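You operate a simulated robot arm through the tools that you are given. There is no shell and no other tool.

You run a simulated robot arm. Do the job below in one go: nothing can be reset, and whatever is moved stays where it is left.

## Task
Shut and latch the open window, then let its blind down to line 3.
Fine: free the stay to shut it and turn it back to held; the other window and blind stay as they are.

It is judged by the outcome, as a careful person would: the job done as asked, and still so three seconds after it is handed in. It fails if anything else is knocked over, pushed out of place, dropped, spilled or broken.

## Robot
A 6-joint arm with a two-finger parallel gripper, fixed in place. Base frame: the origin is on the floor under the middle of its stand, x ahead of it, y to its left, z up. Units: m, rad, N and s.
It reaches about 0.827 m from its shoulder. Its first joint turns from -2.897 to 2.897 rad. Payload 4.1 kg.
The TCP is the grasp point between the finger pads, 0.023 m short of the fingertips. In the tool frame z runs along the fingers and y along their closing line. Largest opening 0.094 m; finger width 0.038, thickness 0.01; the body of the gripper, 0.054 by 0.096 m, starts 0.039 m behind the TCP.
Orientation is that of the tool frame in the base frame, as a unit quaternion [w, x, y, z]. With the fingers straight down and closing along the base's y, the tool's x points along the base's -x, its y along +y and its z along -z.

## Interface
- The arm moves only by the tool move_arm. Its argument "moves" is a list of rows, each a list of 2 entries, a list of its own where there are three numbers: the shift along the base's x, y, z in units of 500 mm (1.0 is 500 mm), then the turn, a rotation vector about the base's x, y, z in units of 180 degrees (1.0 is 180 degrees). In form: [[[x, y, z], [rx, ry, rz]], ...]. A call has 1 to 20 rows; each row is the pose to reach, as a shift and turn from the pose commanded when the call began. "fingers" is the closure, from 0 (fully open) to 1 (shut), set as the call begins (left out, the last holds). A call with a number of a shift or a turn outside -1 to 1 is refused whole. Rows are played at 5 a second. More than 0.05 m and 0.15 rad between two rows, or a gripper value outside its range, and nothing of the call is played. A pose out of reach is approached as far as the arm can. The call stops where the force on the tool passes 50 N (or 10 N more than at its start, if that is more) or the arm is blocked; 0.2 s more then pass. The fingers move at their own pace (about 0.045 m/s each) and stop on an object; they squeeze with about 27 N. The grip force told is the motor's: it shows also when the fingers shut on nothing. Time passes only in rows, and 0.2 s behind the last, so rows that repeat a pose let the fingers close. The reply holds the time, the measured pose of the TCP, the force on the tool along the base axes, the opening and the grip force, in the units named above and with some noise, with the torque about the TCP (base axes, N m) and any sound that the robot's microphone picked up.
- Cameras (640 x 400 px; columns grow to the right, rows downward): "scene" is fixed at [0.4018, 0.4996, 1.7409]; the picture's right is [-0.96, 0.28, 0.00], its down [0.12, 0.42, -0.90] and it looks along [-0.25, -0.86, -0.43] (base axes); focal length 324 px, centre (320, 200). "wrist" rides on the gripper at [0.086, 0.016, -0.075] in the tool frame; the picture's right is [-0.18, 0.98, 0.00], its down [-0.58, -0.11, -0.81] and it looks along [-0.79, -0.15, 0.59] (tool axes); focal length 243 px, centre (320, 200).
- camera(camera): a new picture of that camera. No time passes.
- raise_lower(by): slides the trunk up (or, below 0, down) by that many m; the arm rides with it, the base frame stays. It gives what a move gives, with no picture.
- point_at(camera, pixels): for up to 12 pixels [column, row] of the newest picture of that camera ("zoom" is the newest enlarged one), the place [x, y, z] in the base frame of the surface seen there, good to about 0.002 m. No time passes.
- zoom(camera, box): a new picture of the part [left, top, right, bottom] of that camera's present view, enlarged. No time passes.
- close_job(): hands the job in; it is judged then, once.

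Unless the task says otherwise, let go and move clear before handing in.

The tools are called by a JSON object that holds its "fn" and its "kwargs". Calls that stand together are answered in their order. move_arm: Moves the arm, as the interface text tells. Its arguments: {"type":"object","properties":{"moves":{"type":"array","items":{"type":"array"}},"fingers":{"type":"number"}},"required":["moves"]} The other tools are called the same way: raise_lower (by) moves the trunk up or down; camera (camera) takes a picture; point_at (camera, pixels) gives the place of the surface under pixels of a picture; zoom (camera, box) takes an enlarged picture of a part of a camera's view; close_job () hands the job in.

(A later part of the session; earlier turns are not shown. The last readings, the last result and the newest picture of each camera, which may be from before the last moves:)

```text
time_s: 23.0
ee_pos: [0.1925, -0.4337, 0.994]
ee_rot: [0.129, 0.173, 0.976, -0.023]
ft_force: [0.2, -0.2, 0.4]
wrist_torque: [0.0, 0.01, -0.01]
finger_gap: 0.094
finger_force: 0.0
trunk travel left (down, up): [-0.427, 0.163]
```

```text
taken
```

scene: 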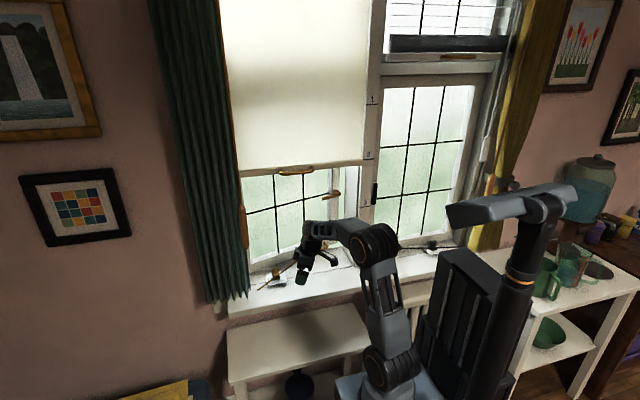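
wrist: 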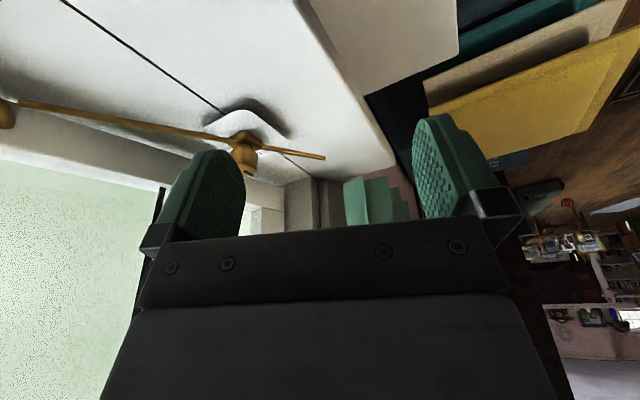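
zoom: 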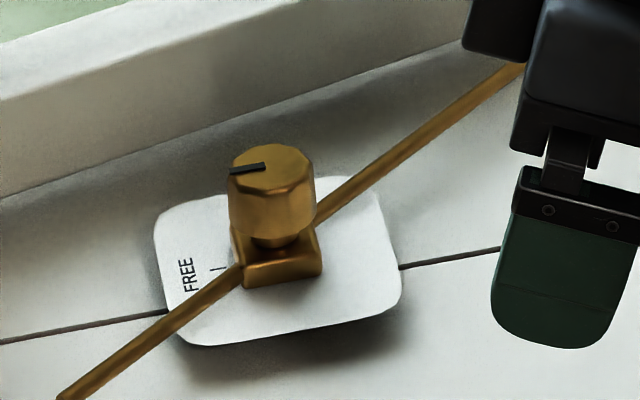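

The scene zoom confirms the mark now points at FREE. Next I'll set a 45° pitched, 15° yawed hand for the window's lower pull, approaching to a spot in front of and above it with the fingers part closed.

{"fn": "move_arm", "kwargs": {"moves": [[[-0.028, 0.003, 0.0065], [-0.0309, 0.0113, 0.0188]], [[-0.056, 0.007, 0.013], [-0.0618, 0.0227, 0.0377]], [[-0.084, 0.01, 0.0195], [-0.0927, 0.034, 0.0565]], [[-0.113, 0.014, 0.026], [-0.1236, 0.0453, 0.0753]], [[-0.141, 0.017, 0.0325], [-0.1545, 0.0566, 0.0941]], [[-0.169, 0.02, 0.039], [-0.1854, 0.068, 0.113]], [[-0.197, 0.024, 0.0455], [-0.2163, 0.0793, 0.1318]], [[-0.225, 0.027, 0.052], [-0.2472, 0.0906, 0.1506]], [[-0.227, -0.047, 0.031], [-0.2472, 0.0906, 0.1506]], [[-0.229, -0.121, 0.01], [-0.2472, 0.0906, 0.1506]], [[-0.231, -0.195, -0.01], [-0.2472, 0.0906, 0.1506]], [[-0.233, -0.269, -0.031], [-0.2472, 0.0906, 0.1506]], [[-0.235, -0.343, -0.052], [-0.2472, 0.0906, 0.1506]]], "fingers": 0.62}}

{"fn": "camera", "kwargs": {"camera": "wrist"}}

{"fn": "camera", "kwargs": {"camera": "scene"}}

{"fn": "zoom", "kwargs": {"camera": "scene", "box": [260, 180, 390, 290]}}

```text
time_s: 25.8
ee_pos: [0.074, -0.6091, 0.9709]
ee_rot: [0.05, -0.121, 0.915, -0.381]
ft_force: [-0.9, 0.7, -0.2]
wrist_torque: [-0.03, 0.0, -0.01]
finger_gap: 0.0356
finger_force: 0.0
trunk travel left (down, up): [-0.427, 0.163]
```

```text
taken
```

wrist: 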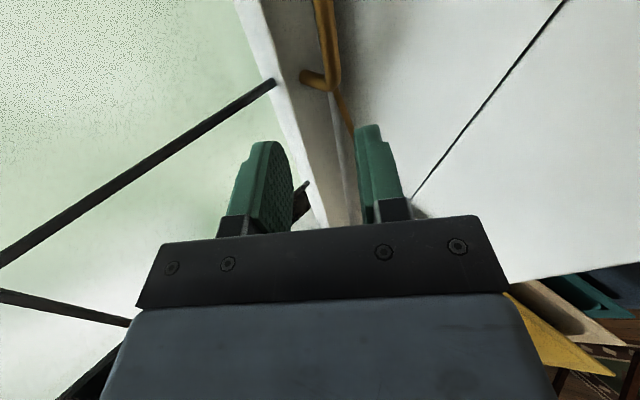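

```text
taken
```

scene: 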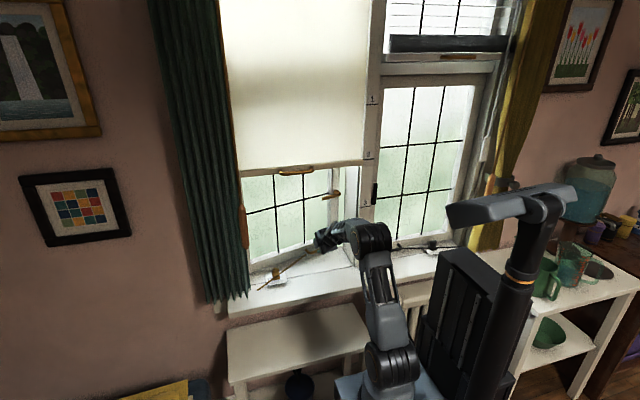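

```text
3.64 times, centred on (325, 235) of scene
```

zoom: 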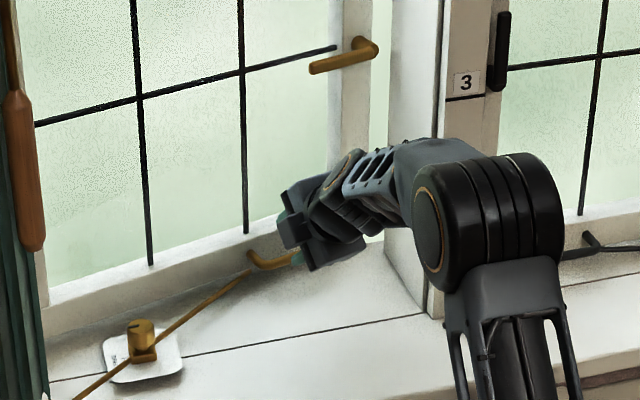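

The pull's bar and far post are visible at (330,40) and (313,78), slightly right of the finger centreline. I'll measure the bar from here to refine the final approach.

{"fn": "zoom", "kwargs": {"camera": "wrist", "box": [270, 0, 390, 120]}}

{"fn": "point_at", "kwargs": {"camera": "wrist", "pixels": [[325, 10], [329, 30], [332, 50], [334, 70], [330, 85], [313, 77], [300, 60], [310, 110], [345, 105], [275, 83], [318, 10], [334, 10]]}}

```text
3.33 times, centred on (330, 60) of wrist
```

zoom: 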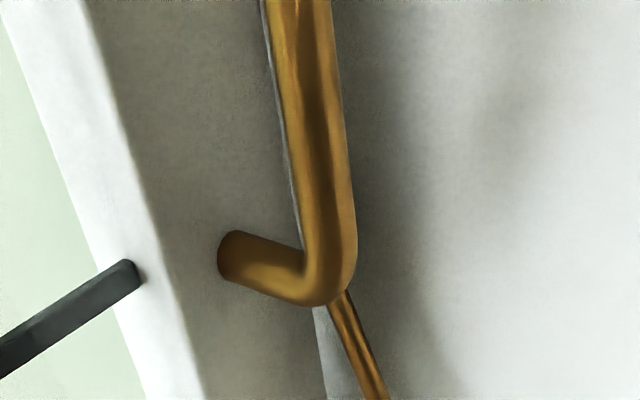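

```text
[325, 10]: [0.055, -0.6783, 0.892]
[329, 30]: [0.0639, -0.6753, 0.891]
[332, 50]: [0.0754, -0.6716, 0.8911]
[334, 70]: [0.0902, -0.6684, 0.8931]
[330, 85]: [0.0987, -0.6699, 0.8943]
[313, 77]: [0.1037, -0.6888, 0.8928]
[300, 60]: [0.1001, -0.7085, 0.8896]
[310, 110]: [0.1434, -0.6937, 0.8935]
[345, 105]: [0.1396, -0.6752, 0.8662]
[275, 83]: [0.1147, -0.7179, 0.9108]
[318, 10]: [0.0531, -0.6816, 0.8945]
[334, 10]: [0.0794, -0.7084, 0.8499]
```

The bar measures at about (0.066, -0.680, 0.889) with its far post edge at x≈0.098; the hand needs about 11 mm sideways correction along the closing line. I'll correct and advance partway, then check.

{"fn": "move_arm", "kwargs": {"moves": [[[-0.019, -0.0328, -0.0516], [0, 0, 0]], [[-0.019, -0.0571, -0.0768], [0, 0, 0]], [[-0.019, -0.0814, -0.102], [0, 0, 0]]]}}

{"fn": "camera", "kwargs": {"camera": "wrist"}}

{"fn": "zoom", "kwargs": {"camera": "scene", "box": [280, 210, 360, 270]}}

```text
time_s: 26.6
ee_pos: [0.0657, -0.6481, 0.9189]
ee_rot: [0.051, -0.12, 0.916, -0.38]
ft_force: [-0.1, 0.2, -0.3]
wrist_torque: [0.05, 0.0, -0.01]
finger_gap: 0.0356
finger_force: 0.0
trunk travel left (down, up): [-0.427, 0.163]
```

```text
taken
```

wrist: 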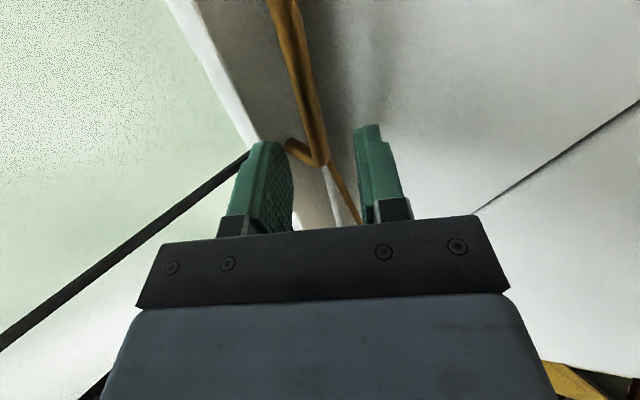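

```text
6.67 times, centred on (320, 240) of scene
```

zoom: 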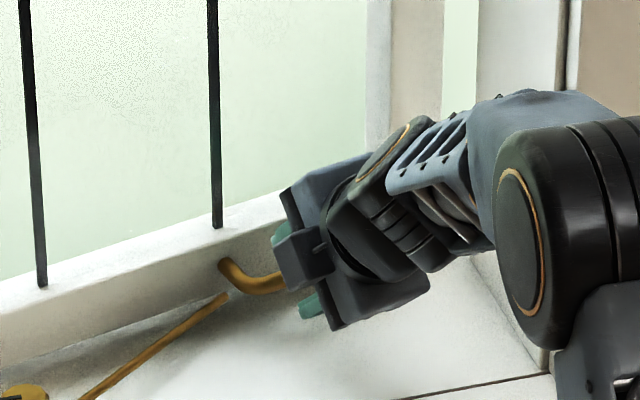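

The bar is between the fingers but about 9 px left of centre, i.e. nearer the back finger. I'll measure it and the face behind before the final advance.

{"fn": "point_at", "kwargs": {"camera": "wrist", "pixels": [[285, 10], [294, 50], [302, 90], [309, 120], [316, 150], [290, 145], [265, 60], [280, 110]]}}

{"fn": "zoom", "kwargs": {"camera": "wrist", "box": [220, 60, 420, 240]}}

```text
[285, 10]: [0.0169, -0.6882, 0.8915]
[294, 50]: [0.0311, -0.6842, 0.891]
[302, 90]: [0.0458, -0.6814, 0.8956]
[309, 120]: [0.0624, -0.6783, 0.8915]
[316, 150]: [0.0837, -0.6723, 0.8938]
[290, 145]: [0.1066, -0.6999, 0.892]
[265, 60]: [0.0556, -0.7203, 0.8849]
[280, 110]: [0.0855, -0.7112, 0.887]
```

```text
2.22 times, centred on (320, 150) of wrist
```

zoom: 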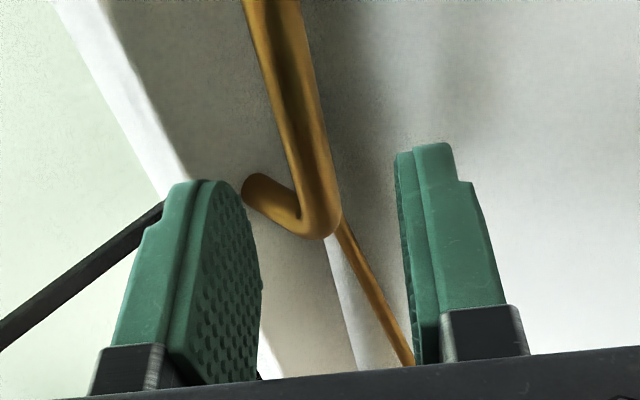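

Bar centre refines to about (0.066, -0.682, 0.888), with the face 34 mm behind it. I'll advance the last 33 mm with a small upward correction so the bar sits centred near the fingertips.

{"fn": "move_arm", "kwargs": {"moves": [[[0, -0.018, -0.009], [0, 0, 0]], [[0, -0.036, -0.026], [0, 0, 0]], [[0, -0.052, -0.042], [0, 0, 0]]]}}

{"fn": "camera", "kwargs": {"camera": "wrist"}}

{"fn": "zoom", "kwargs": {"camera": "scene", "box": [290, 220, 350, 265]}}

```text
time_s: 27.4
ee_pos: [0.0685, -0.674, 0.8976]
ee_rot: [0.05, -0.121, 0.916, -0.38]
ft_force: [0.3, 0.8, 0.2]
wrist_torque: [0.02, 0.01, 0.01]
finger_gap: 0.0356
finger_force: 0.1
trunk travel left (down, up): [-0.427, 0.163]
```

```text
taken
```

wrist: 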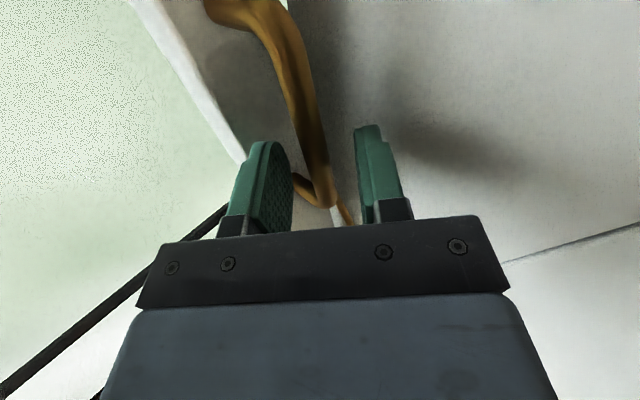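

```text
8.89 times, centred on (320, 242) of scene
```

zoom: 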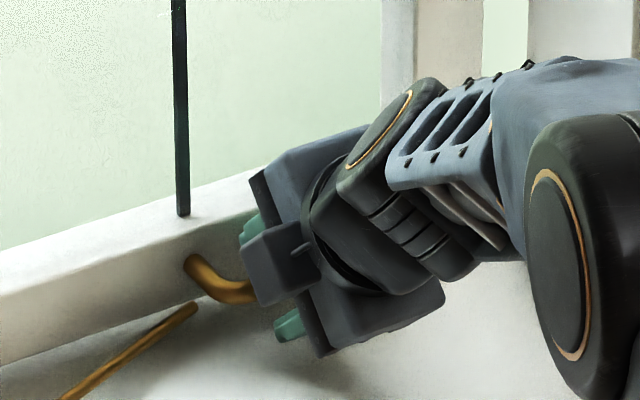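

The bar now passes between the fingers at about (316,160), well centred. I'll close the fingers on it.

{"fn": "move_arm", "kwargs": {"moves": [[[0, 0, 0], [0, 0, 0]], [[0, 0, 0], [0, 0, 0]], [[0, 0, 0], [0, 0, 0]], [[0, 0, 0], [0, 0, 0]]], "fingers": 1}}

{"fn": "camera", "kwargs": {"camera": "wrist"}}

```text
time_s: 28.4
ee_pos: [0.0681, -0.6717, 0.8967]
ee_rot: [0.05, -0.12, 0.916, -0.38]
ft_force: [1.0, -1.8, 1.9]
wrist_torque: [-0.14, 0.28, -0.1]
finger_gap: 0.0117
finger_force: 44.7
trunk travel left (down, up): [-0.427, 0.163]
```

```text
taken
```

wrist: 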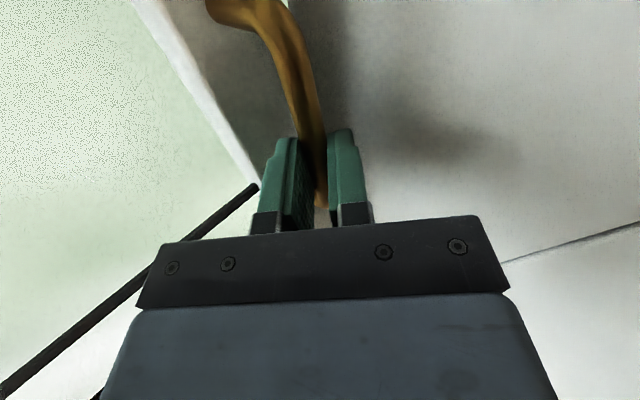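

Gripped on the bar (gap 0.0117). Now I'll pull along the hinge arc, first 9° of the estimated 15°, watching forces.

{"fn": "move_arm", "kwargs": {"moves": [[[-0.0012, 0.0184, 0], [0, 0, -0.0083]], [[-0.002, 0.0368, 0], [0, 0, -0.0167]], [[-0.0022, 0.0554, 0], [0, 0, -0.025]], [[-0.002, 0.0738, 0], [0, 0, -0.0333]], [[-0.0012, 0.0924, 0], [0, 0, -0.0417]], [[0, 0.1108, 0], [0, 0, -0.05]]]}}

{"fn": "camera", "kwargs": {"camera": "scene"}}

{"fn": "zoom", "kwargs": {"camera": "scene", "box": [230, 160, 390, 290]}}

```text
time_s: 29.8
ee_pos: [0.0699, -0.6171, 0.8976]
ee_rot: [0.02, -0.048, 0.922, -0.384]
ft_force: [11.0, -0.9, 5.7]
wrist_torque: [-0.1, 0.22, -0.09]
finger_gap: 0.0116
finger_force: 45.6
trunk travel left (down, up): [-0.427, 0.163]
```

```text
taken
```

scene: 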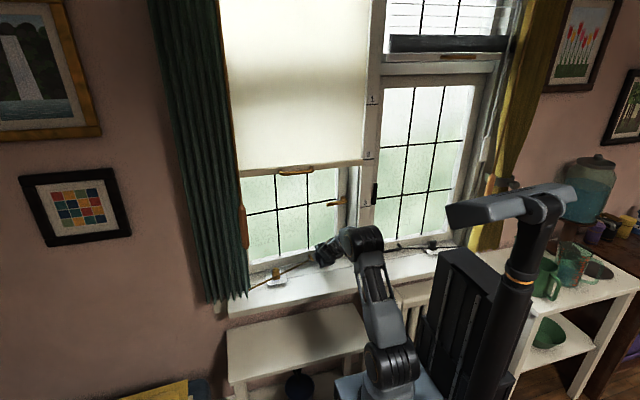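

```text
3.08 times, centred on (310, 225) of scene
```

zoom: 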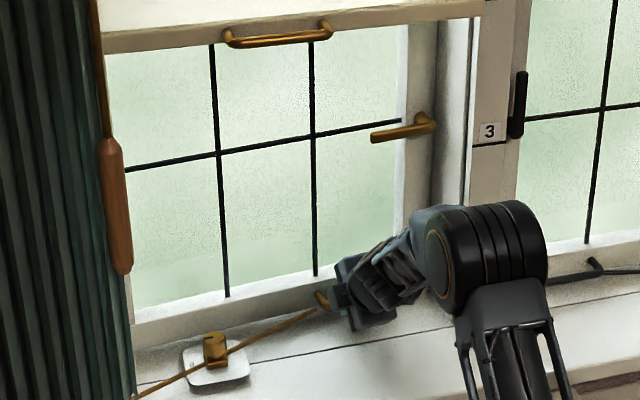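

The window follows, with a mild +11 N sideways force suggesting the arc should shift slightly toward +x. I'll measure the window face now to refine the remaining arc.

{"fn": "point_at", "kwargs": {"camera": "zoom", "pixels": [[160, 335], [200, 323], [250, 309], [290, 297], [420, 70], [420, 170], [420, 200], [460, 100], [460, 200], [448, 180], [432, 125], [375, 137]]}}

```text
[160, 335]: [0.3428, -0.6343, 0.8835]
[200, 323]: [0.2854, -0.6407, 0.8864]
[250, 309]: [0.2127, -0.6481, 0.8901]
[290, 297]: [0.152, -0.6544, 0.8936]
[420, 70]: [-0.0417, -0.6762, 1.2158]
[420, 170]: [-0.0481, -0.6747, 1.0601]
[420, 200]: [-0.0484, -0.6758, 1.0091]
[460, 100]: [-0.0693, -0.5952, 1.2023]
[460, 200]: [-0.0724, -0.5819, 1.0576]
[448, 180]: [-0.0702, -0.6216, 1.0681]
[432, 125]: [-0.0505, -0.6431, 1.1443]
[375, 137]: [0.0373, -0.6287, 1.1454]
```

The face line now slopes 6.2°, giving a hinge at about (0.41, -0.64) and shut face at y≈-0.626. I'll pull the remaining ~6.3° with the refined arc.

{"fn": "move_arm", "kwargs": {"moves": [[[0.0036, 0.0179, 0], [0, 0, -0.0083]], [[0.008, 0.0358, 0], [0, 0, -0.0167]], [[0.0106, 0.0534, 0], [0, 0, -0.025]], [[0.0136, 0.071, 0], [0, 0, -0.0333]], [[0.0148, 0.077, 0], [0, 0, -0.0361]]]}}

{"fn": "zoom", "kwargs": {"camera": "scene", "box": [230, 160, 390, 290]}}

{"fn": "point_at", "kwargs": {"camera": "zoom", "pixels": [[160, 335], [200, 325], [250, 313], [290, 303], [430, 70], [430, 170], [435, 190], [460, 100], [460, 160], [432, 125], [375, 137]]}}

```text
time_s: 31.0
ee_pos: [0.0766, -0.5807, 0.8974]
ee_rot: [-0.002, 0.002, 0.923, -0.386]
ft_force: [8.9, -7.5, 13.5]
wrist_torque: [-0.14, 0.07, 1.34]
finger_gap: 0.0115
finger_force: 44.8
out of reach, approached as far as the arm can: row 4
trunk travel left (down, up): [-0.427, 0.163]
```

```text
3.08 times, centred on (310, 225) of scene
```

zoom: 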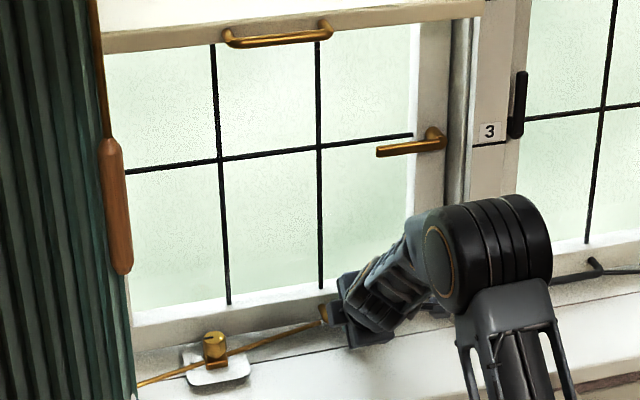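

```text
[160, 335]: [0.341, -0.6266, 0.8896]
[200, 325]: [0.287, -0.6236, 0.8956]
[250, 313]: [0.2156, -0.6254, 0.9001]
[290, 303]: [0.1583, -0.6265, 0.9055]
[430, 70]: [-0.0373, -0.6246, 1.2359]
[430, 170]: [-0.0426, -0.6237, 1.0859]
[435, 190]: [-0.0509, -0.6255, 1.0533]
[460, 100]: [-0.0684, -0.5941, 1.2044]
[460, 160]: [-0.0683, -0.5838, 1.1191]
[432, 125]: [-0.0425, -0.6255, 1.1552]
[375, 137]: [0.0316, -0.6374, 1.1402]
```

The window face now reads y≈-0.625 all along, equal to the shut right window, and the tool feels a light stop. I'll open the fingers just enough and back out along the finger axis.

{"fn": "move_arm", "kwargs": {"moves": [[[0, 0, 0], [0, 0, 0]], [[0, 0, 0], [0, 0, 0]], [[0, 0, 0], [0, 0, 0]]], "fingers": 0.62}}

{"fn": "camera", "kwargs": {"camera": "wrist"}}

{"fn": "zoom", "kwargs": {"camera": "scene", "box": [230, 160, 390, 290]}}

{"fn": "point_at", "kwargs": {"camera": "zoom", "pixels": [[160, 335], [290, 303], [430, 70], [430, 170], [425, 130], [385, 149]]}}

```text
time_s: 31.8
ee_pos: [0.0763, -0.5799, 0.8972]
ee_rot: [0.0, 0.003, 0.924, -0.382]
ft_force: [0.2, 0.3, 0.1]
wrist_torque: [0.01, -0.01, -0.02]
finger_gap: 0.0359
finger_force: 0.1
trunk travel left (down, up): [-0.427, 0.163]
```

```text
taken
```

wrist: 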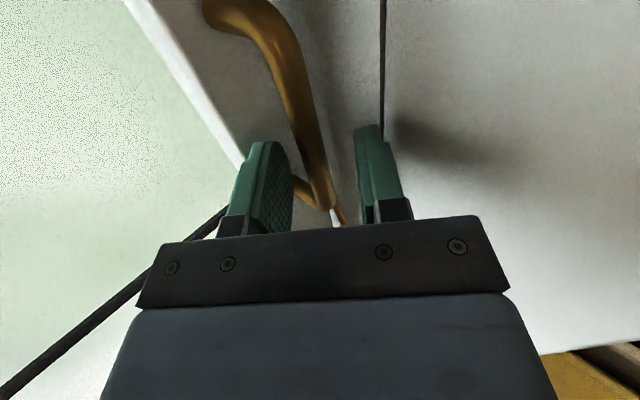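

```text
3.08 times, centred on (310, 225) of scene
```

zoom: 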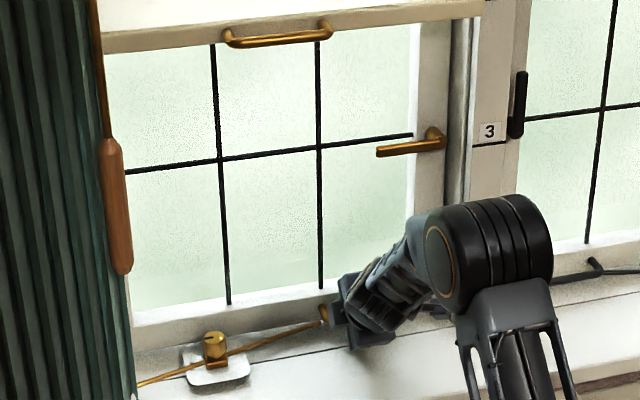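

```text
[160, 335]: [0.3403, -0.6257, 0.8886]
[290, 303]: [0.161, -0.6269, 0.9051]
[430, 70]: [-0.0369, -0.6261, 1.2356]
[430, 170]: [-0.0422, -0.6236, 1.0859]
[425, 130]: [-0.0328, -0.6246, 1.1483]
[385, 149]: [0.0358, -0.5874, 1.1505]
```

The window stays shut with the fingers open. I'll back out along the finger axis, clear of the bar, and look at the latch.

{"fn": "move_arm", "kwargs": {"moves": [[[0, 0.03, 0.03], [0, 0, 0]], [[0, 0.065, 0.065], [0, 0, 0]], [[0, 0.1, 0.1], [0, 0, 0]], [[0, 0.14, 0.14], [0, 0, 0]], [[0, 0.19, 0.18], [0, 0, 0]], [[0, 0.25, 0.22], [0, 0, 0]], [[0, 0.31, 0.25], [0, 0, 0]]]}}

{"fn": "camera", "kwargs": {"camera": "scene"}}

{"fn": "zoom", "kwargs": {"camera": "scene", "box": [310, 165, 390, 225]}}

{"fn": "point_at", "kwargs": {"camera": "zoom", "pixels": [[150, 245], [190, 235], [240, 225], [285, 210], [270, 190], [290, 240], [330, 260], [390, 140], [460, 190], [480, 130], [455, 260], [350, 180]]}}

```text
time_s: 33.4
ee_pos: [0.0814, -0.4427, 0.9972]
ee_rot: [0.032, -0.01, 0.918, -0.396]
ft_force: [0.4, 0.0, 0.5]
wrist_torque: [0.01, 0.01, 0.02]
finger_gap: 0.0357
finger_force: 0.1
out of reach, approached as far as the arm can: row 3, 4, 5, 6, 7
trunk travel left (down, up): [-0.427, 0.163]
```

```text
taken
```

scene: 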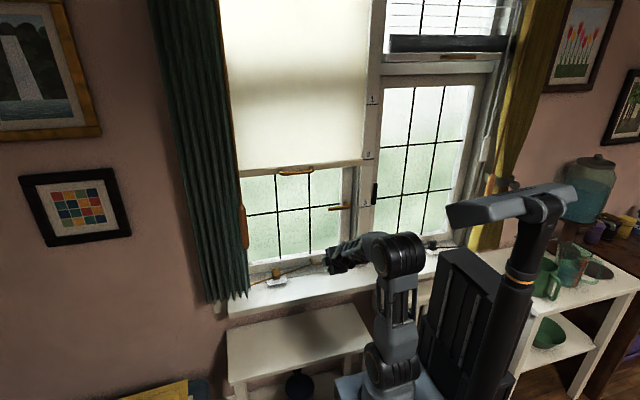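

```text
6.67 times, centred on (350, 195) of scene
```

zoom: 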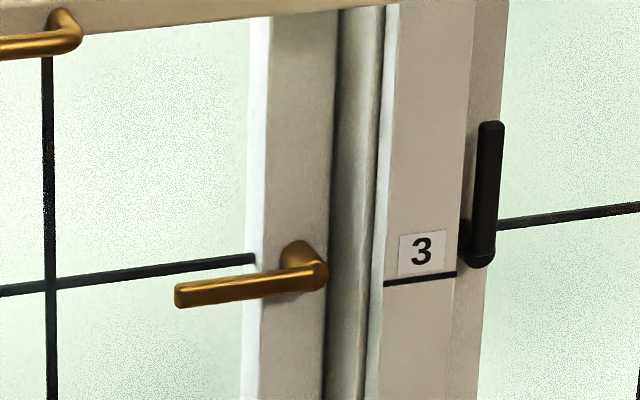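

```text
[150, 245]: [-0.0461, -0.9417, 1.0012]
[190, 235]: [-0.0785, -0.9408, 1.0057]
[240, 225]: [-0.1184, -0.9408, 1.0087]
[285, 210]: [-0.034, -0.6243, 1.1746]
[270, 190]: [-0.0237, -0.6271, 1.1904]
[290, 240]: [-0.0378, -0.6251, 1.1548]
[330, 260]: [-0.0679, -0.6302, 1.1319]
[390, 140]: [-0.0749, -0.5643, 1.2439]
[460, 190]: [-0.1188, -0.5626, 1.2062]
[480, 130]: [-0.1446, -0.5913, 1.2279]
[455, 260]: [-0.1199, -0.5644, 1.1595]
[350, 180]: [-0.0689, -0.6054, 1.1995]
```

The latch lever (pivot near (305,262) of the zoom, tip at (180,295)) is horizontal, while the right window's latched handle stands straight up. The arm met a wrist limit with this pitch, so I'll go back to fingers-down, tucked and high, then lower the trunk so that a level approach is comfortable.

{"fn": "move_arm", "kwargs": {"moves": [[[0, 0.01, 0.03], [0.022, 0.002, -0.0005]], [[-0.008, 0.03, 0.07], [0.05, 0.004, -0.001]], [[-0.02, 0.055, 0.12], [0.08, 0.0065, -0.002]], [[-0.036, 0.08, 0.17], [0.11, 0.009, -0.0028]], [[-0.052, 0.105, 0.22], [0.14, 0.0114, -0.0035]], [[-0.068, 0.13, 0.27], [0.165, 0.0134, -0.0041]], [[-0.084, 0.155, 0.32], [0.19, 0.0154, -0.0048]], [[-0.1, 0.18, 0.37], [0.21, 0.017, -0.0053]], [[-0.116, 0.21, 0.42], [0.23, 0.0187, -0.0058]], [[-0.132, 0.24, 0.48], [0.245, 0.0199, -0.0062]], [[-0.148, 0.268, 0.53], [0.255, 0.0207, -0.0064]], [[-0.163, 0.291, 0.586], [0.259, 0.021, -0.0065]]], "fingers": 1}}

```text
time_s: 36.0
ee_pos: [-0.0062, -0.2774, 1.3085]
ee_rot: [-0.037, 0.0, 0.999, 0.013]
ft_force: [0.5, -0.1, -0.5]
wrist_torque: [-0.02, 0.03, 0.0]
finger_gap: 0.0001
finger_force: 26.7
out of reach, approached as far as the arm can: row 1, 12
trunk travel left (down, up): [-0.427, 0.163]
```

The arm is tucked at z≈1.31 with fingers shut. I'll lower the trunk by 0.27 m.

{"fn": "raise_lower", "kwargs": {"by": -0.27}}

{"fn": "camera", "kwargs": {"camera": "scene"}}

{"fn": "zoom", "kwargs": {"camera": "scene", "box": [220, 160, 380, 300]}}

```text
time_s: 38.7
ee_pos: [-0.0072, -0.278, 1.0388]
ee_rot: [-0.036, 0.001, 0.999, 0.011]
ft_force: [0.1, -0.1, -1.3]
wrist_torque: [-0.02, 0.02, -0.04]
finger_gap: 0.0
finger_force: 27.1
trunk travel left (down, up): [-0.157, 0.433]
```

```text
taken
```

scene: 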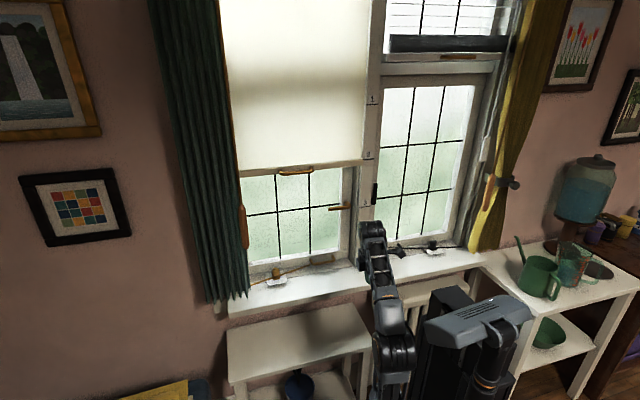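

```text
2.86 times, centred on (300, 230) of scene
```

zoom: 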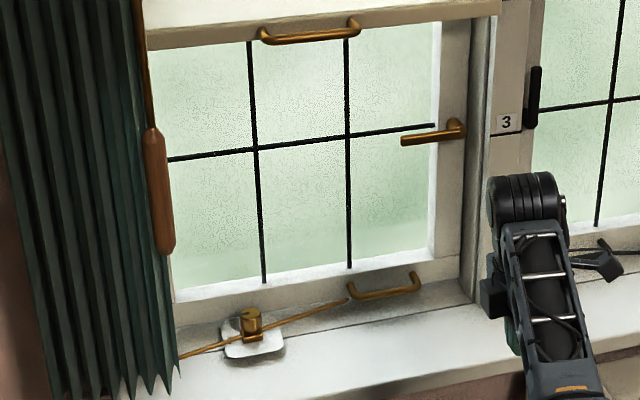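

The lever is now unobstructed at about (340,207) of the scene. I'll measure its tip, body and pivot precisely.

{"fn": "zoom", "kwargs": {"camera": "scene", "box": [320, 195, 360, 220]}}

{"fn": "point_at", "kwargs": {"camera": "zoom", "pixels": [[140, 222], [150, 210], [150, 235], [220, 205], [300, 195], [300, 210], [380, 185], [420, 175], [410, 120], [440, 170], [425, 200], [60, 150]]}}

```text
16.00 times, centred on (340, 208) of scene
```

zoom: 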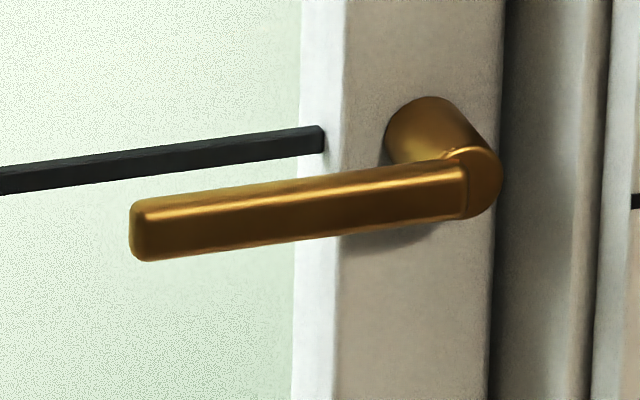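

```text
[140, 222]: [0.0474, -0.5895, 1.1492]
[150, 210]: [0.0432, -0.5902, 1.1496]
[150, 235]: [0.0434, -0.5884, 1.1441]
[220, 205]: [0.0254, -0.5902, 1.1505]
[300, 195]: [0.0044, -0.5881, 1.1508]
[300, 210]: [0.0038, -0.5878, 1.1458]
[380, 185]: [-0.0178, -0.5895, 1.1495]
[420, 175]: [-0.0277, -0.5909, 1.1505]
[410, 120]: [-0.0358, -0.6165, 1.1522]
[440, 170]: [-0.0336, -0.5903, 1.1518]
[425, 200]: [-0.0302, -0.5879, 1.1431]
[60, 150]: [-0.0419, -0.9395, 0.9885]
```

The lever runs from pivot (-0.039, 1.148) to tip x≈0.046, front face y≈-0.588. I'll level the shut fingers (10° down) and move to a spot in front of and below the lever.

{"fn": "move_arm", "kwargs": {"moves": [[[0.005, -0.032, 0.013], [-0.0376, -0.0016, 0.0014]], [[0.01, -0.064, 0.027], [-0.0752, -0.0031, 0.0028]], [[0.0145, -0.096, 0.04], [-0.1128, -0.0047, 0.0042]], [[0.019, -0.128, 0.053], [-0.1504, -0.0062, 0.0055]], [[0.024, -0.16, 0.067], [-0.188, -0.0078, 0.0069]], [[0.029, -0.192, 0.08], [-0.2256, -0.0094, 0.0083]], [[0.034, -0.224, 0.093], [-0.2631, -0.0109, 0.0097]], [[0.039, -0.256, 0.107], [-0.3007, -0.0125, 0.0111]], [[0.0435, -0.288, 0.12], [-0.3383, -0.014, 0.0125]], [[0.048, -0.32, 0.133], [-0.3759, -0.0156, 0.0138]], [[0.053, -0.352, 0.147], [-0.4135, -0.0171, 0.0152]], [[0.058, -0.384, 0.16], [-0.4511, -0.0187, 0.0166]]]}}

{"fn": "camera", "kwargs": {"camera": "wrist"}}

{"fn": "zoom", "kwargs": {"camera": "scene", "box": [280, 160, 420, 280]}}

```text
time_s: 41.3
ee_pos: [0.0205, -0.4676, 1.1174]
ee_rot: [-0.002, -0.001, 0.766, -0.643]
ft_force: [0.4, -0.3, 0.1]
wrist_torque: [0.02, -0.04, -0.01]
finger_gap: 0.0
finger_force: 27.0
trunk travel left (down, up): [-0.157, 0.433]
```

```text
taken
```

wrist: 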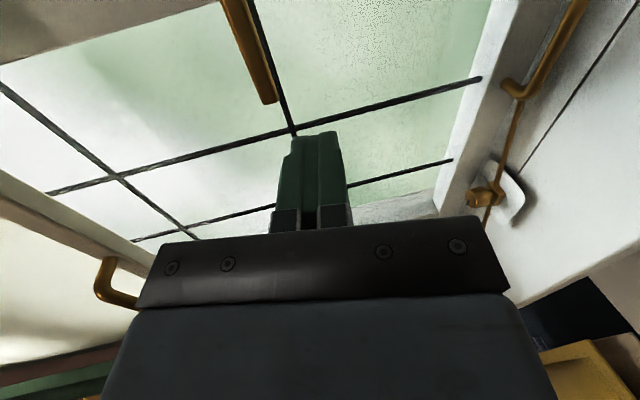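

```text
3.33 times, centred on (350, 220) of scene
```

zoom: 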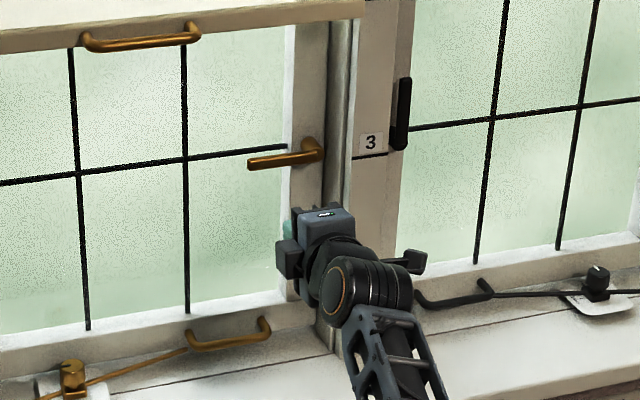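

The shut fingers are below and in front of the lever (lever tip at (268,95) in the wrist view, upward being left). I'll slide in 0.115 m so the fingertips sit under the lever.

{"fn": "move_arm", "kwargs": {"moves": [[[0.002, -0.046, 0], [0, 0, 0]], [[0.003, -0.092, 0], [0, 0, 0]], [[0.003, -0.139, 0], [0, 0, 0]], [[0.003, -0.185, 0], [0, 0, 0]], [[0.003, -0.229, 0], [0, 0, 0]]]}}

{"fn": "camera", "kwargs": {"camera": "wrist"}}

{"fn": "zoom", "kwargs": {"camera": "scene", "box": [310, 170, 390, 230]}}

```text
time_s: 42.5
ee_pos: [0.023, -0.5846, 1.1201]
ee_rot: [0.0, -0.001, 0.767, -0.642]
ft_force: [-0.1, 0.2, 0.5]
wrist_torque: [0.0, 0.02, 0.01]
finger_gap: 0.0001
finger_force: 27.5
trunk travel left (down, up): [-0.157, 0.433]
```

```text
taken
```

wrist: 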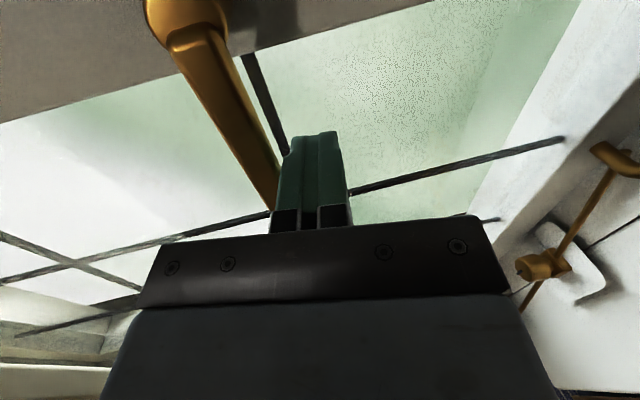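

```text
6.67 times, centred on (350, 200) of scene
```

zoom: 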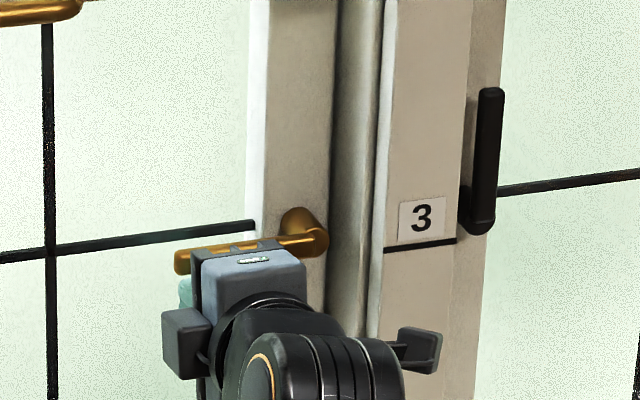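

The fingertips lie just under the lever at its depth. I'll push it up along its arc to about 75° and check.

{"fn": "move_arm", "kwargs": {"moves": [[[-0.002, 0, 0.026], [0, 0, 0]], [[-0.001, 0, 0.048], [0, 0, 0]], [[-0.006, 0, 0.07], [0, 0, 0]], [[-0.017, 0, 0.09], [0, 0, 0]], [[-0.032, 0, 0.106], [0, 0, 0]], [[-0.051, 0, 0.118], [0, 0, 0]]]}}

{"fn": "camera", "kwargs": {"camera": "wrist"}}

{"fn": "zoom", "kwargs": {"camera": "scene", "box": [310, 160, 390, 230]}}

```text
time_s: 43.9
ee_pos: [-0.0014, -0.5844, 1.1755]
ee_rot: [-0.001, -0.001, 0.767, -0.642]
ft_force: [0.0, -0.7, -0.1]
wrist_torque: [0.0, 0.03, 0.02]
finger_gap: 0.0
finger_force: 27.1
trunk travel left (down, up): [-0.157, 0.433]
```

```text
taken
```

wrist: 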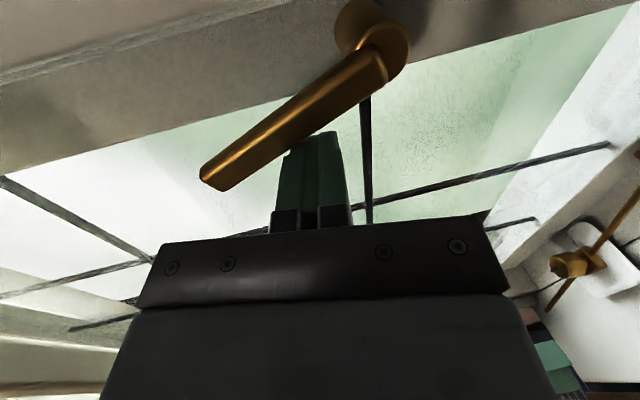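

```text
5.71 times, centred on (350, 195) of scene
```

zoom: 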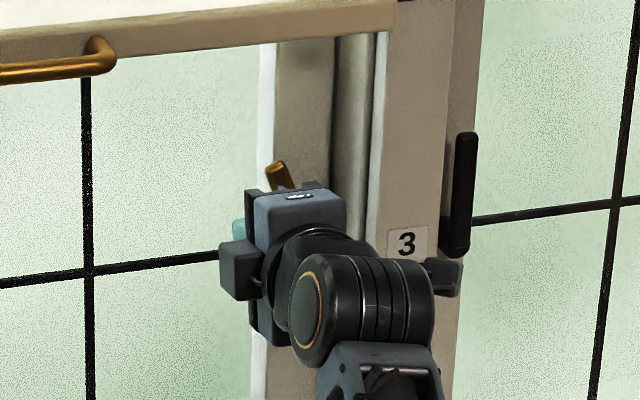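

The lever turned freely to about 70–75°. I'll finish the swing to vertical and check against the right window's handle.

{"fn": "move_arm", "kwargs": {"moves": [[[-0.01, 0, 0.004], [0, 0, 0]], [[-0.018, 0, 0.006], [0, 0, 0]], [[-0.024, 0, 0.006], [0, 0, 0]]]}}

{"fn": "camera", "kwargs": {"camera": "wrist"}}

{"fn": "zoom", "kwargs": {"camera": "scene", "box": [310, 160, 390, 230]}}

```text
time_s: 44.7
ee_pos: [-0.0147, -0.5838, 1.1792]
ee_rot: [-0.001, 0.001, 0.766, -0.642]
ft_force: [0.2, 0.2, 0.2]
wrist_torque: [0.01, 0.0, -0.03]
finger_gap: 0.0
finger_force: 27.2
trunk travel left (down, up): [-0.157, 0.433]
```

```text
taken
```

wrist: 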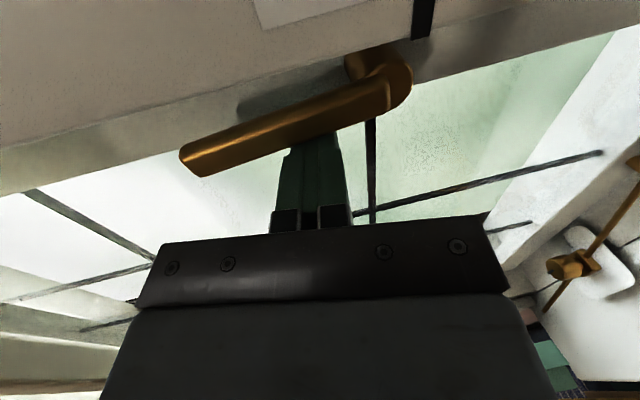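

```text
5.71 times, centred on (350, 195) of scene
```

zoom: 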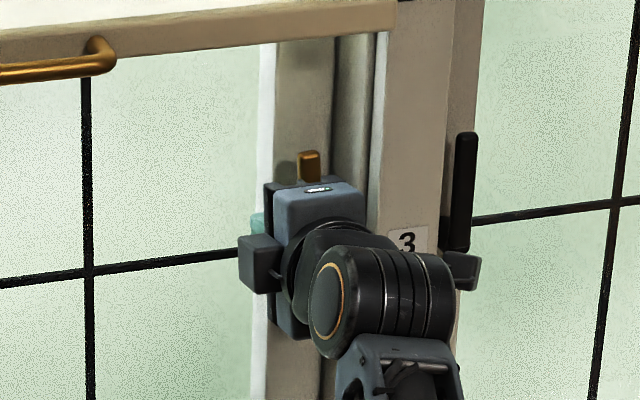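

The lever looks nearly vertical. I'll measure its tip and base to get the exact angle before deciding whether to press a little more.

{"fn": "point_at", "kwargs": {"camera": "wrist", "pixels": [[195, 150], [230, 138], [270, 122], [300, 108], [340, 98], [375, 85], [190, 165], [395, 80]]}}

{"fn": "zoom", "kwargs": {"camera": "wrist", "box": [160, 20, 440, 195]}}

{"fn": "zoom", "kwargs": {"camera": "scene", "box": [335, 175, 365, 200]}}

{"fn": "point_at", "kwargs": {"camera": "zoom", "pixels": [[225, 165], [240, 165], [260, 165], [240, 140], [240, 190]]}}

```text
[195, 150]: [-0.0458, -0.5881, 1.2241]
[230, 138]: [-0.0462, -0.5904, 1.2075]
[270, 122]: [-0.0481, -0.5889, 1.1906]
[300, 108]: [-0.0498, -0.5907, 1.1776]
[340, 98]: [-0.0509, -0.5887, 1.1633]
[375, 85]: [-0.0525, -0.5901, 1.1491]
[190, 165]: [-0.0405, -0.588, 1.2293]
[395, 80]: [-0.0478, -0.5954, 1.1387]
```

```text
2.29 times, centred on (300, 108) of wrist
```

zoom: 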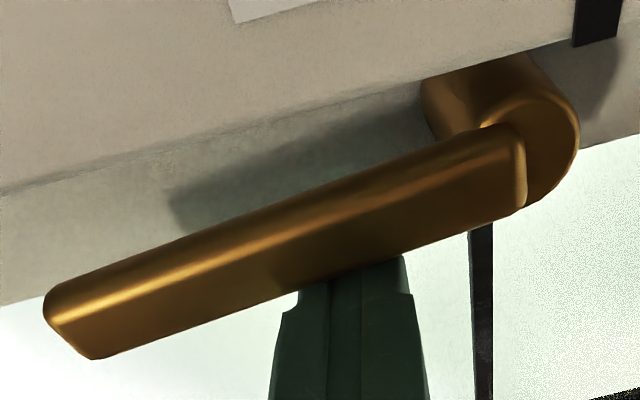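

```text
16.00 times, centred on (350, 188) of scene
```

zoom: 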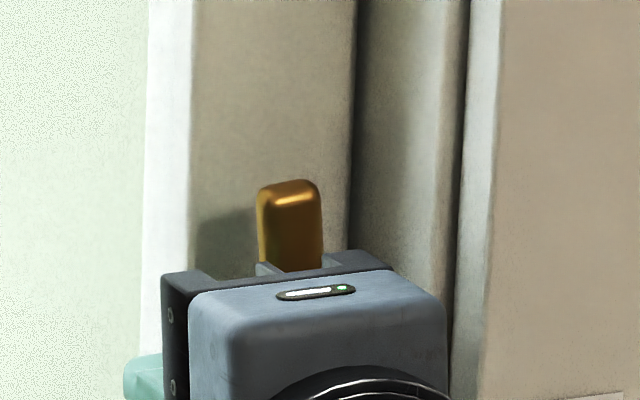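

```text
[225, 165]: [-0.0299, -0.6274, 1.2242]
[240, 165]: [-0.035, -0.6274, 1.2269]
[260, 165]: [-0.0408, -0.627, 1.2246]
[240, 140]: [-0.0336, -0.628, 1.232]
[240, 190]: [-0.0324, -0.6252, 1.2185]
```

The lever's edge leans about 5° short of vertical (x -0.046 at the top versus -0.0525 at the base). I'll press 6 mm further toward -x, feeling for the stop.

{"fn": "move_arm", "kwargs": {"moves": [[[-0.004, 0, 0.001], [0, 0, 0]], [[-0.008, 0, 0.001], [0, 0, 0]], [[-0.012, 0, 0.001], [0, 0, 0]]]}}

{"fn": "camera", "kwargs": {"camera": "wrist"}}

{"fn": "point_at", "kwargs": {"camera": "wrist", "pixels": [[195, 145], [230, 132], [270, 118], [300, 106], [340, 92], [370, 82]]}}

```text
time_s: 45.5
ee_pos: [-0.0184, -0.5833, 1.181]
ee_rot: [-0.001, -0.001, 0.767, -0.642]
ft_force: [7.4, -1.2, -0.2]
wrist_torque: [0.1, -0.01, 0.08]
finger_gap: 0.0
finger_force: 26.8
trunk travel left (down, up): [-0.157, 0.433]
```

```text
taken
```

wrist: 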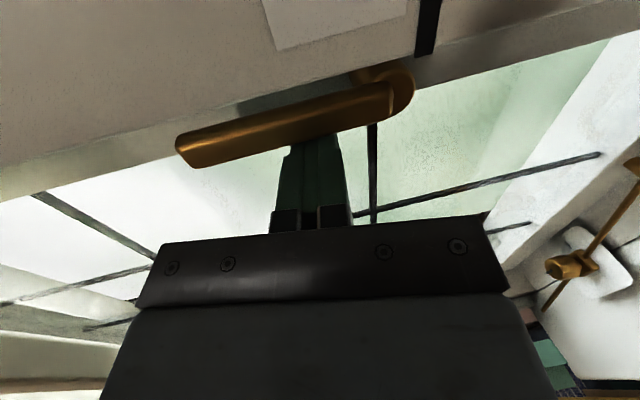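

```text
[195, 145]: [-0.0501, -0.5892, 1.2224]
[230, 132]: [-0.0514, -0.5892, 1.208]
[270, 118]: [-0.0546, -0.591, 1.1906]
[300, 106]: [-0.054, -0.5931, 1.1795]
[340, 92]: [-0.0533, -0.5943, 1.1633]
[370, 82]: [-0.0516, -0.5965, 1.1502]
```

A 7 N reaction appeared and the edge now reads x≈-0.050 to -0.052 top to bottom, i.e. vertical. One more 2 mm press will confirm the stop.

{"fn": "move_arm", "kwargs": {"moves": [[[-0.003, 0, 0], [0, 0, 0]], [[-0.003, 0, 0], [0, 0, 0]]]}}

{"fn": "move_arm", "kwargs": {"moves": [[[0.01, 0, 0], [0, 0, 0]], [[0.025, 0, 0], [0, 0, 0]], [[0.03, 0.06, 0], [0, 0, 0]], [[0.03, 0.12, 0], [0, 0, 0]], [[0.03, 0.18, 0], [0, 0, 0]], [[0.03, 0.23, 0], [0, 0, 0]]]}}

{"fn": "camera", "kwargs": {"camera": "wrist"}}

{"fn": "zoom", "kwargs": {"camera": "scene", "box": [310, 160, 390, 230]}}

```text
time_s: 46.1
ee_pos: [-0.0178, -0.5837, 1.1799]
ee_rot: [0.0, -0.002, 0.767, -0.642]
ft_force: [18.9, -1.3, -0.3]
wrist_torque: [-0.01, -0.09, 0.35]
finger_gap: 0.0001
finger_force: 26.9
trunk travel left (down, up): [-0.157, 0.433]
```

```text
time_s: 47.5
ee_pos: [-0.0046, -0.4684, 1.1815]
ee_rot: [0.0, -0.001, 0.766, -0.642]
ft_force: [0.9, -0.3, 0.1]
wrist_torque: [0.0, 0.02, 0.02]
finger_gap: 0.0
finger_force: 27.5
trunk travel left (down, up): [-0.157, 0.433]
```

```text
taken
```

wrist: 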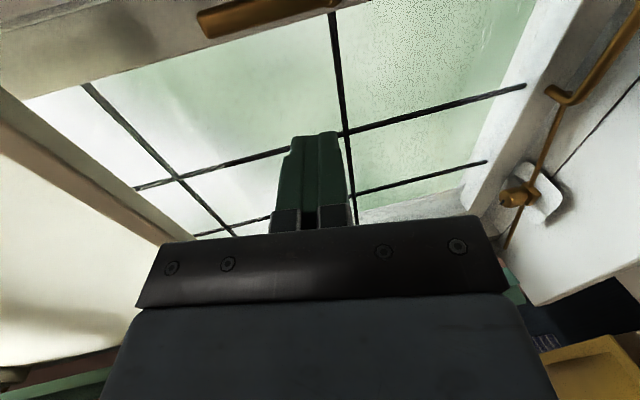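

```text
5.71 times, centred on (350, 195) of scene
```

zoom: 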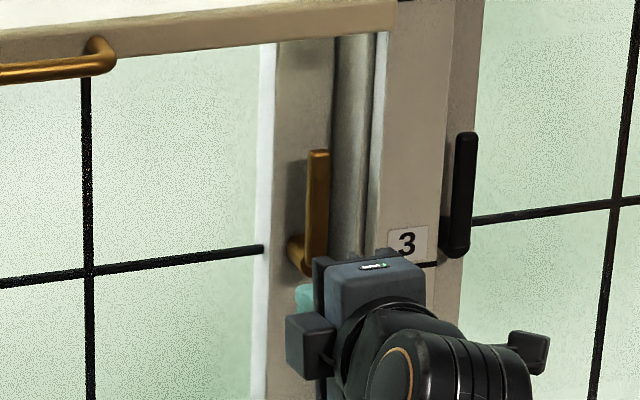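

The gold lever now stands vertical like the right window's black one, and a 19 N stop confirmed full travel. Next I'll fold the arm back to fingers-down and raise the trunk for the stay knob.

{"fn": "move_arm", "kwargs": {"moves": [[[0, 0.03, -0.024], [0.037, 0, 0]], [[0, 0.061, -0.047], [0.074, 0, 0]], [[0, 0.092, -0.071], [0.111, 0, 0]], [[0, 0.122, -0.094], [0.148, 0, 0]], [[0, 0.153, -0.118], [0.185, 0, 0]], [[0, 0.184, -0.142], [0.222, 0, 0]], [[0, 0.214, -0.165], [0.259, 0, 0]], [[0, 0.245, -0.189], [0.296, 0, 0]], [[0, 0.275, -0.212], [0.333, 0, 0]], [[0, 0.306, -0.236], [0.37, 0, 0]], [[0, 0.337, -0.259], [0.407, 0, 0]], [[0, 0.36, -0.283], [0.4444, 0, 0]]], "fingers": 0}}

{"fn": "raise_lower", "kwargs": {"by": 0.27}}

{"fn": "zoom", "kwargs": {"camera": "scene", "box": [220, 150, 390, 300]}}

{"fn": "zoom", "kwargs": {"camera": "scene", "box": [255, 255, 305, 290]}}

```text
time_s: 50.1
ee_pos: [-0.0046, -0.2881, 1.0376]
ee_rot: [0.0, -0.002, 1.0, 0.002]
ft_force: [0.2, -0.4, 0.1]
wrist_torque: [-0.02, 0.01, -0.01]
finger_gap: 0.0943
finger_force: 0.1
trunk travel left (down, up): [-0.157, 0.433]
```

```text
time_s: 52.9
ee_pos: [-0.0055, -0.2876, 1.3083]
ee_rot: [0.0, -0.001, 1.0, 0.001]
ft_force: [-0.6, 0.8, 0.4]
wrist_torque: [0.02, 0.01, -0.02]
finger_gap: 0.094
finger_force: 0.1
trunk travel left (down, up): [-0.427, 0.163]
```

```text
2.67 times, centred on (305, 225) of scene
```

zoom: 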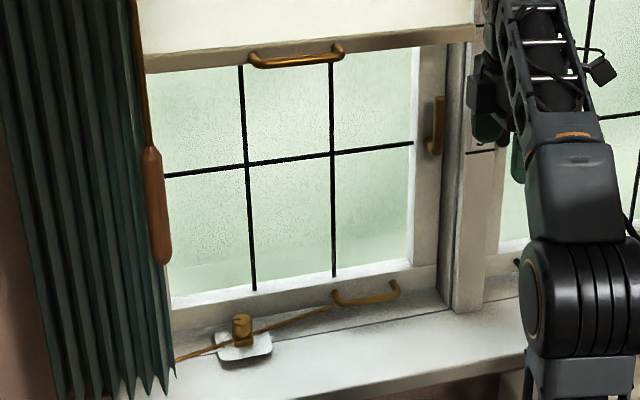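

```text
11.43 times, centred on (280, 272) of scene
```

zoom: 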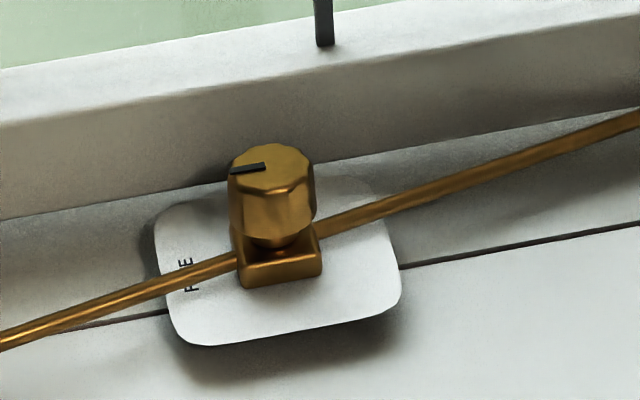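

Window is shut, the lever is up, and the knob's mark still points at FREE. The sash face is now only 48 mm behind the knob, so I'll approach with fingers part closed (about 50 mm), leaning as before, to just above the knob.

{"fn": "move_arm", "kwargs": {"moves": [[[0.034, -0.019, -0.048], [-0.0012, -0.0069, -0.0092]], [[0.069, -0.038, -0.096], [-0.0024, -0.0138, -0.0184]], [[0.103, -0.056, -0.144], [-0.0036, -0.0206, -0.0276]], [[0.137, -0.075, -0.192], [-0.0048, -0.0275, -0.0368]], [[0.171, -0.094, -0.24], [-0.006, -0.0344, -0.046]], [[0.206, -0.113, -0.289], [-0.0073, -0.0413, -0.0553]], [[0.24, -0.131, -0.337], [-0.0085, -0.0481, -0.0645]], [[0.274, -0.15, -0.385], [-0.0097, -0.055, -0.0737]], [[0.308, -0.169, -0.433], [-0.0109, -0.0619, -0.0829]], [[0.343, -0.188, -0.481], [-0.0121, -0.0688, -0.0921]], [[0.377, -0.206, -0.529], [-0.0133, -0.0756, -0.1013]], [[0.411, -0.225, -0.577], [-0.0145, -0.0825, -0.1105]], [[0.436, -0.285, -0.594], [-0.0145, -0.0825, -0.1105]], [[0.461, -0.344, -0.61], [-0.0145, -0.0825, -0.1105]], [[0.487, -0.404, -0.627], [-0.0145, -0.0825, -0.1105]], [[0.512, -0.463, -0.644], [-0.0145, -0.0825, -0.1105]], [[0.537, -0.523, -0.66], [-0.0145, -0.0825, -0.1105]], [[0.562, -0.58, -0.677], [-0.0145, -0.0825, -0.1105]]], "fingers": 0.46}}

{"fn": "camera", "kwargs": {"camera": "wrist"}}

{"fn": "zoom", "kwargs": {"camera": "scene", "box": [220, 170, 360, 300]}}

```text
time_s: 56.7
ee_pos: [0.2772, -0.577, 0.9695]
ee_rot: [0.128, 0.171, 0.977, -0.022]
ft_force: [0.2, 0.1, 0.7]
wrist_torque: [0.01, -0.03, 0.02]
finger_gap: 0.0508
finger_force: 0.1
trunk travel left (down, up): [-0.427, 0.163]
```

```text
taken
```

wrist: 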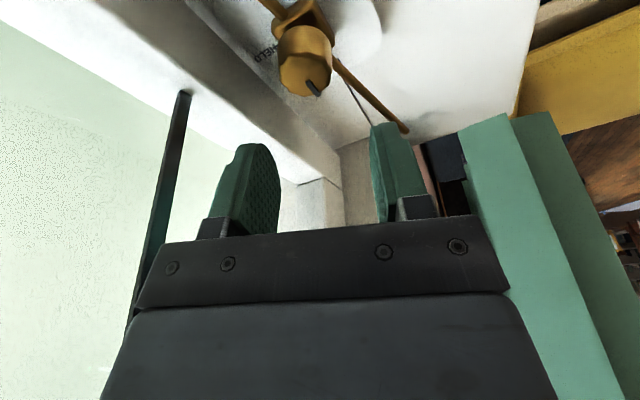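

```text
3.08 times, centred on (290, 235) of scene
```

zoom: 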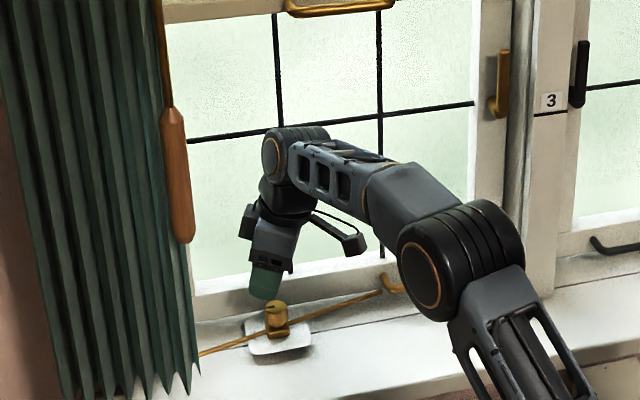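

The knob is visible at (305,75) below the fingers. I'll measure its rim to fine-tune the alignment before going down.

{"fn": "zoom", "kwargs": {"camera": "wrist", "box": [255, 20, 355, 120]}}

{"fn": "point_at", "kwargs": {"camera": "zoom", "pixels": [[215, 230], [410, 240], [310, 300], [310, 180], [310, 240], [250, 270], [380, 280], [330, 265]]}}

```text
4.00 times, centred on (305, 70) of wrist
```

zoom: 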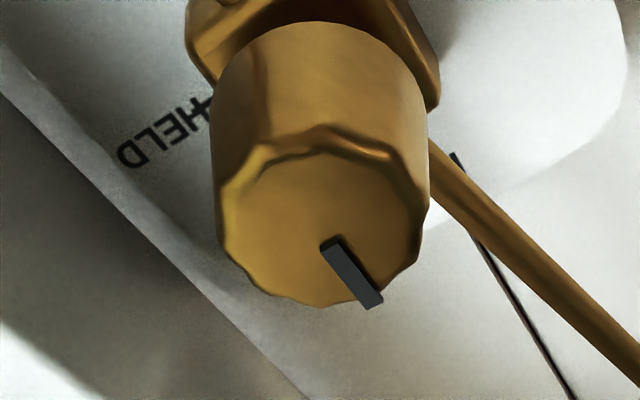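

```text
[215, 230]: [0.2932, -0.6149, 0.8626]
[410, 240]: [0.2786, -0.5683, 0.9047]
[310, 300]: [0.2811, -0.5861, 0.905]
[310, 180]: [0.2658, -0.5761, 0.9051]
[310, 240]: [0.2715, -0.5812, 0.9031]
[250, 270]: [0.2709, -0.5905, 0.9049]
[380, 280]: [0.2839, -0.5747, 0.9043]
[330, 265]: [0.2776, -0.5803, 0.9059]
```

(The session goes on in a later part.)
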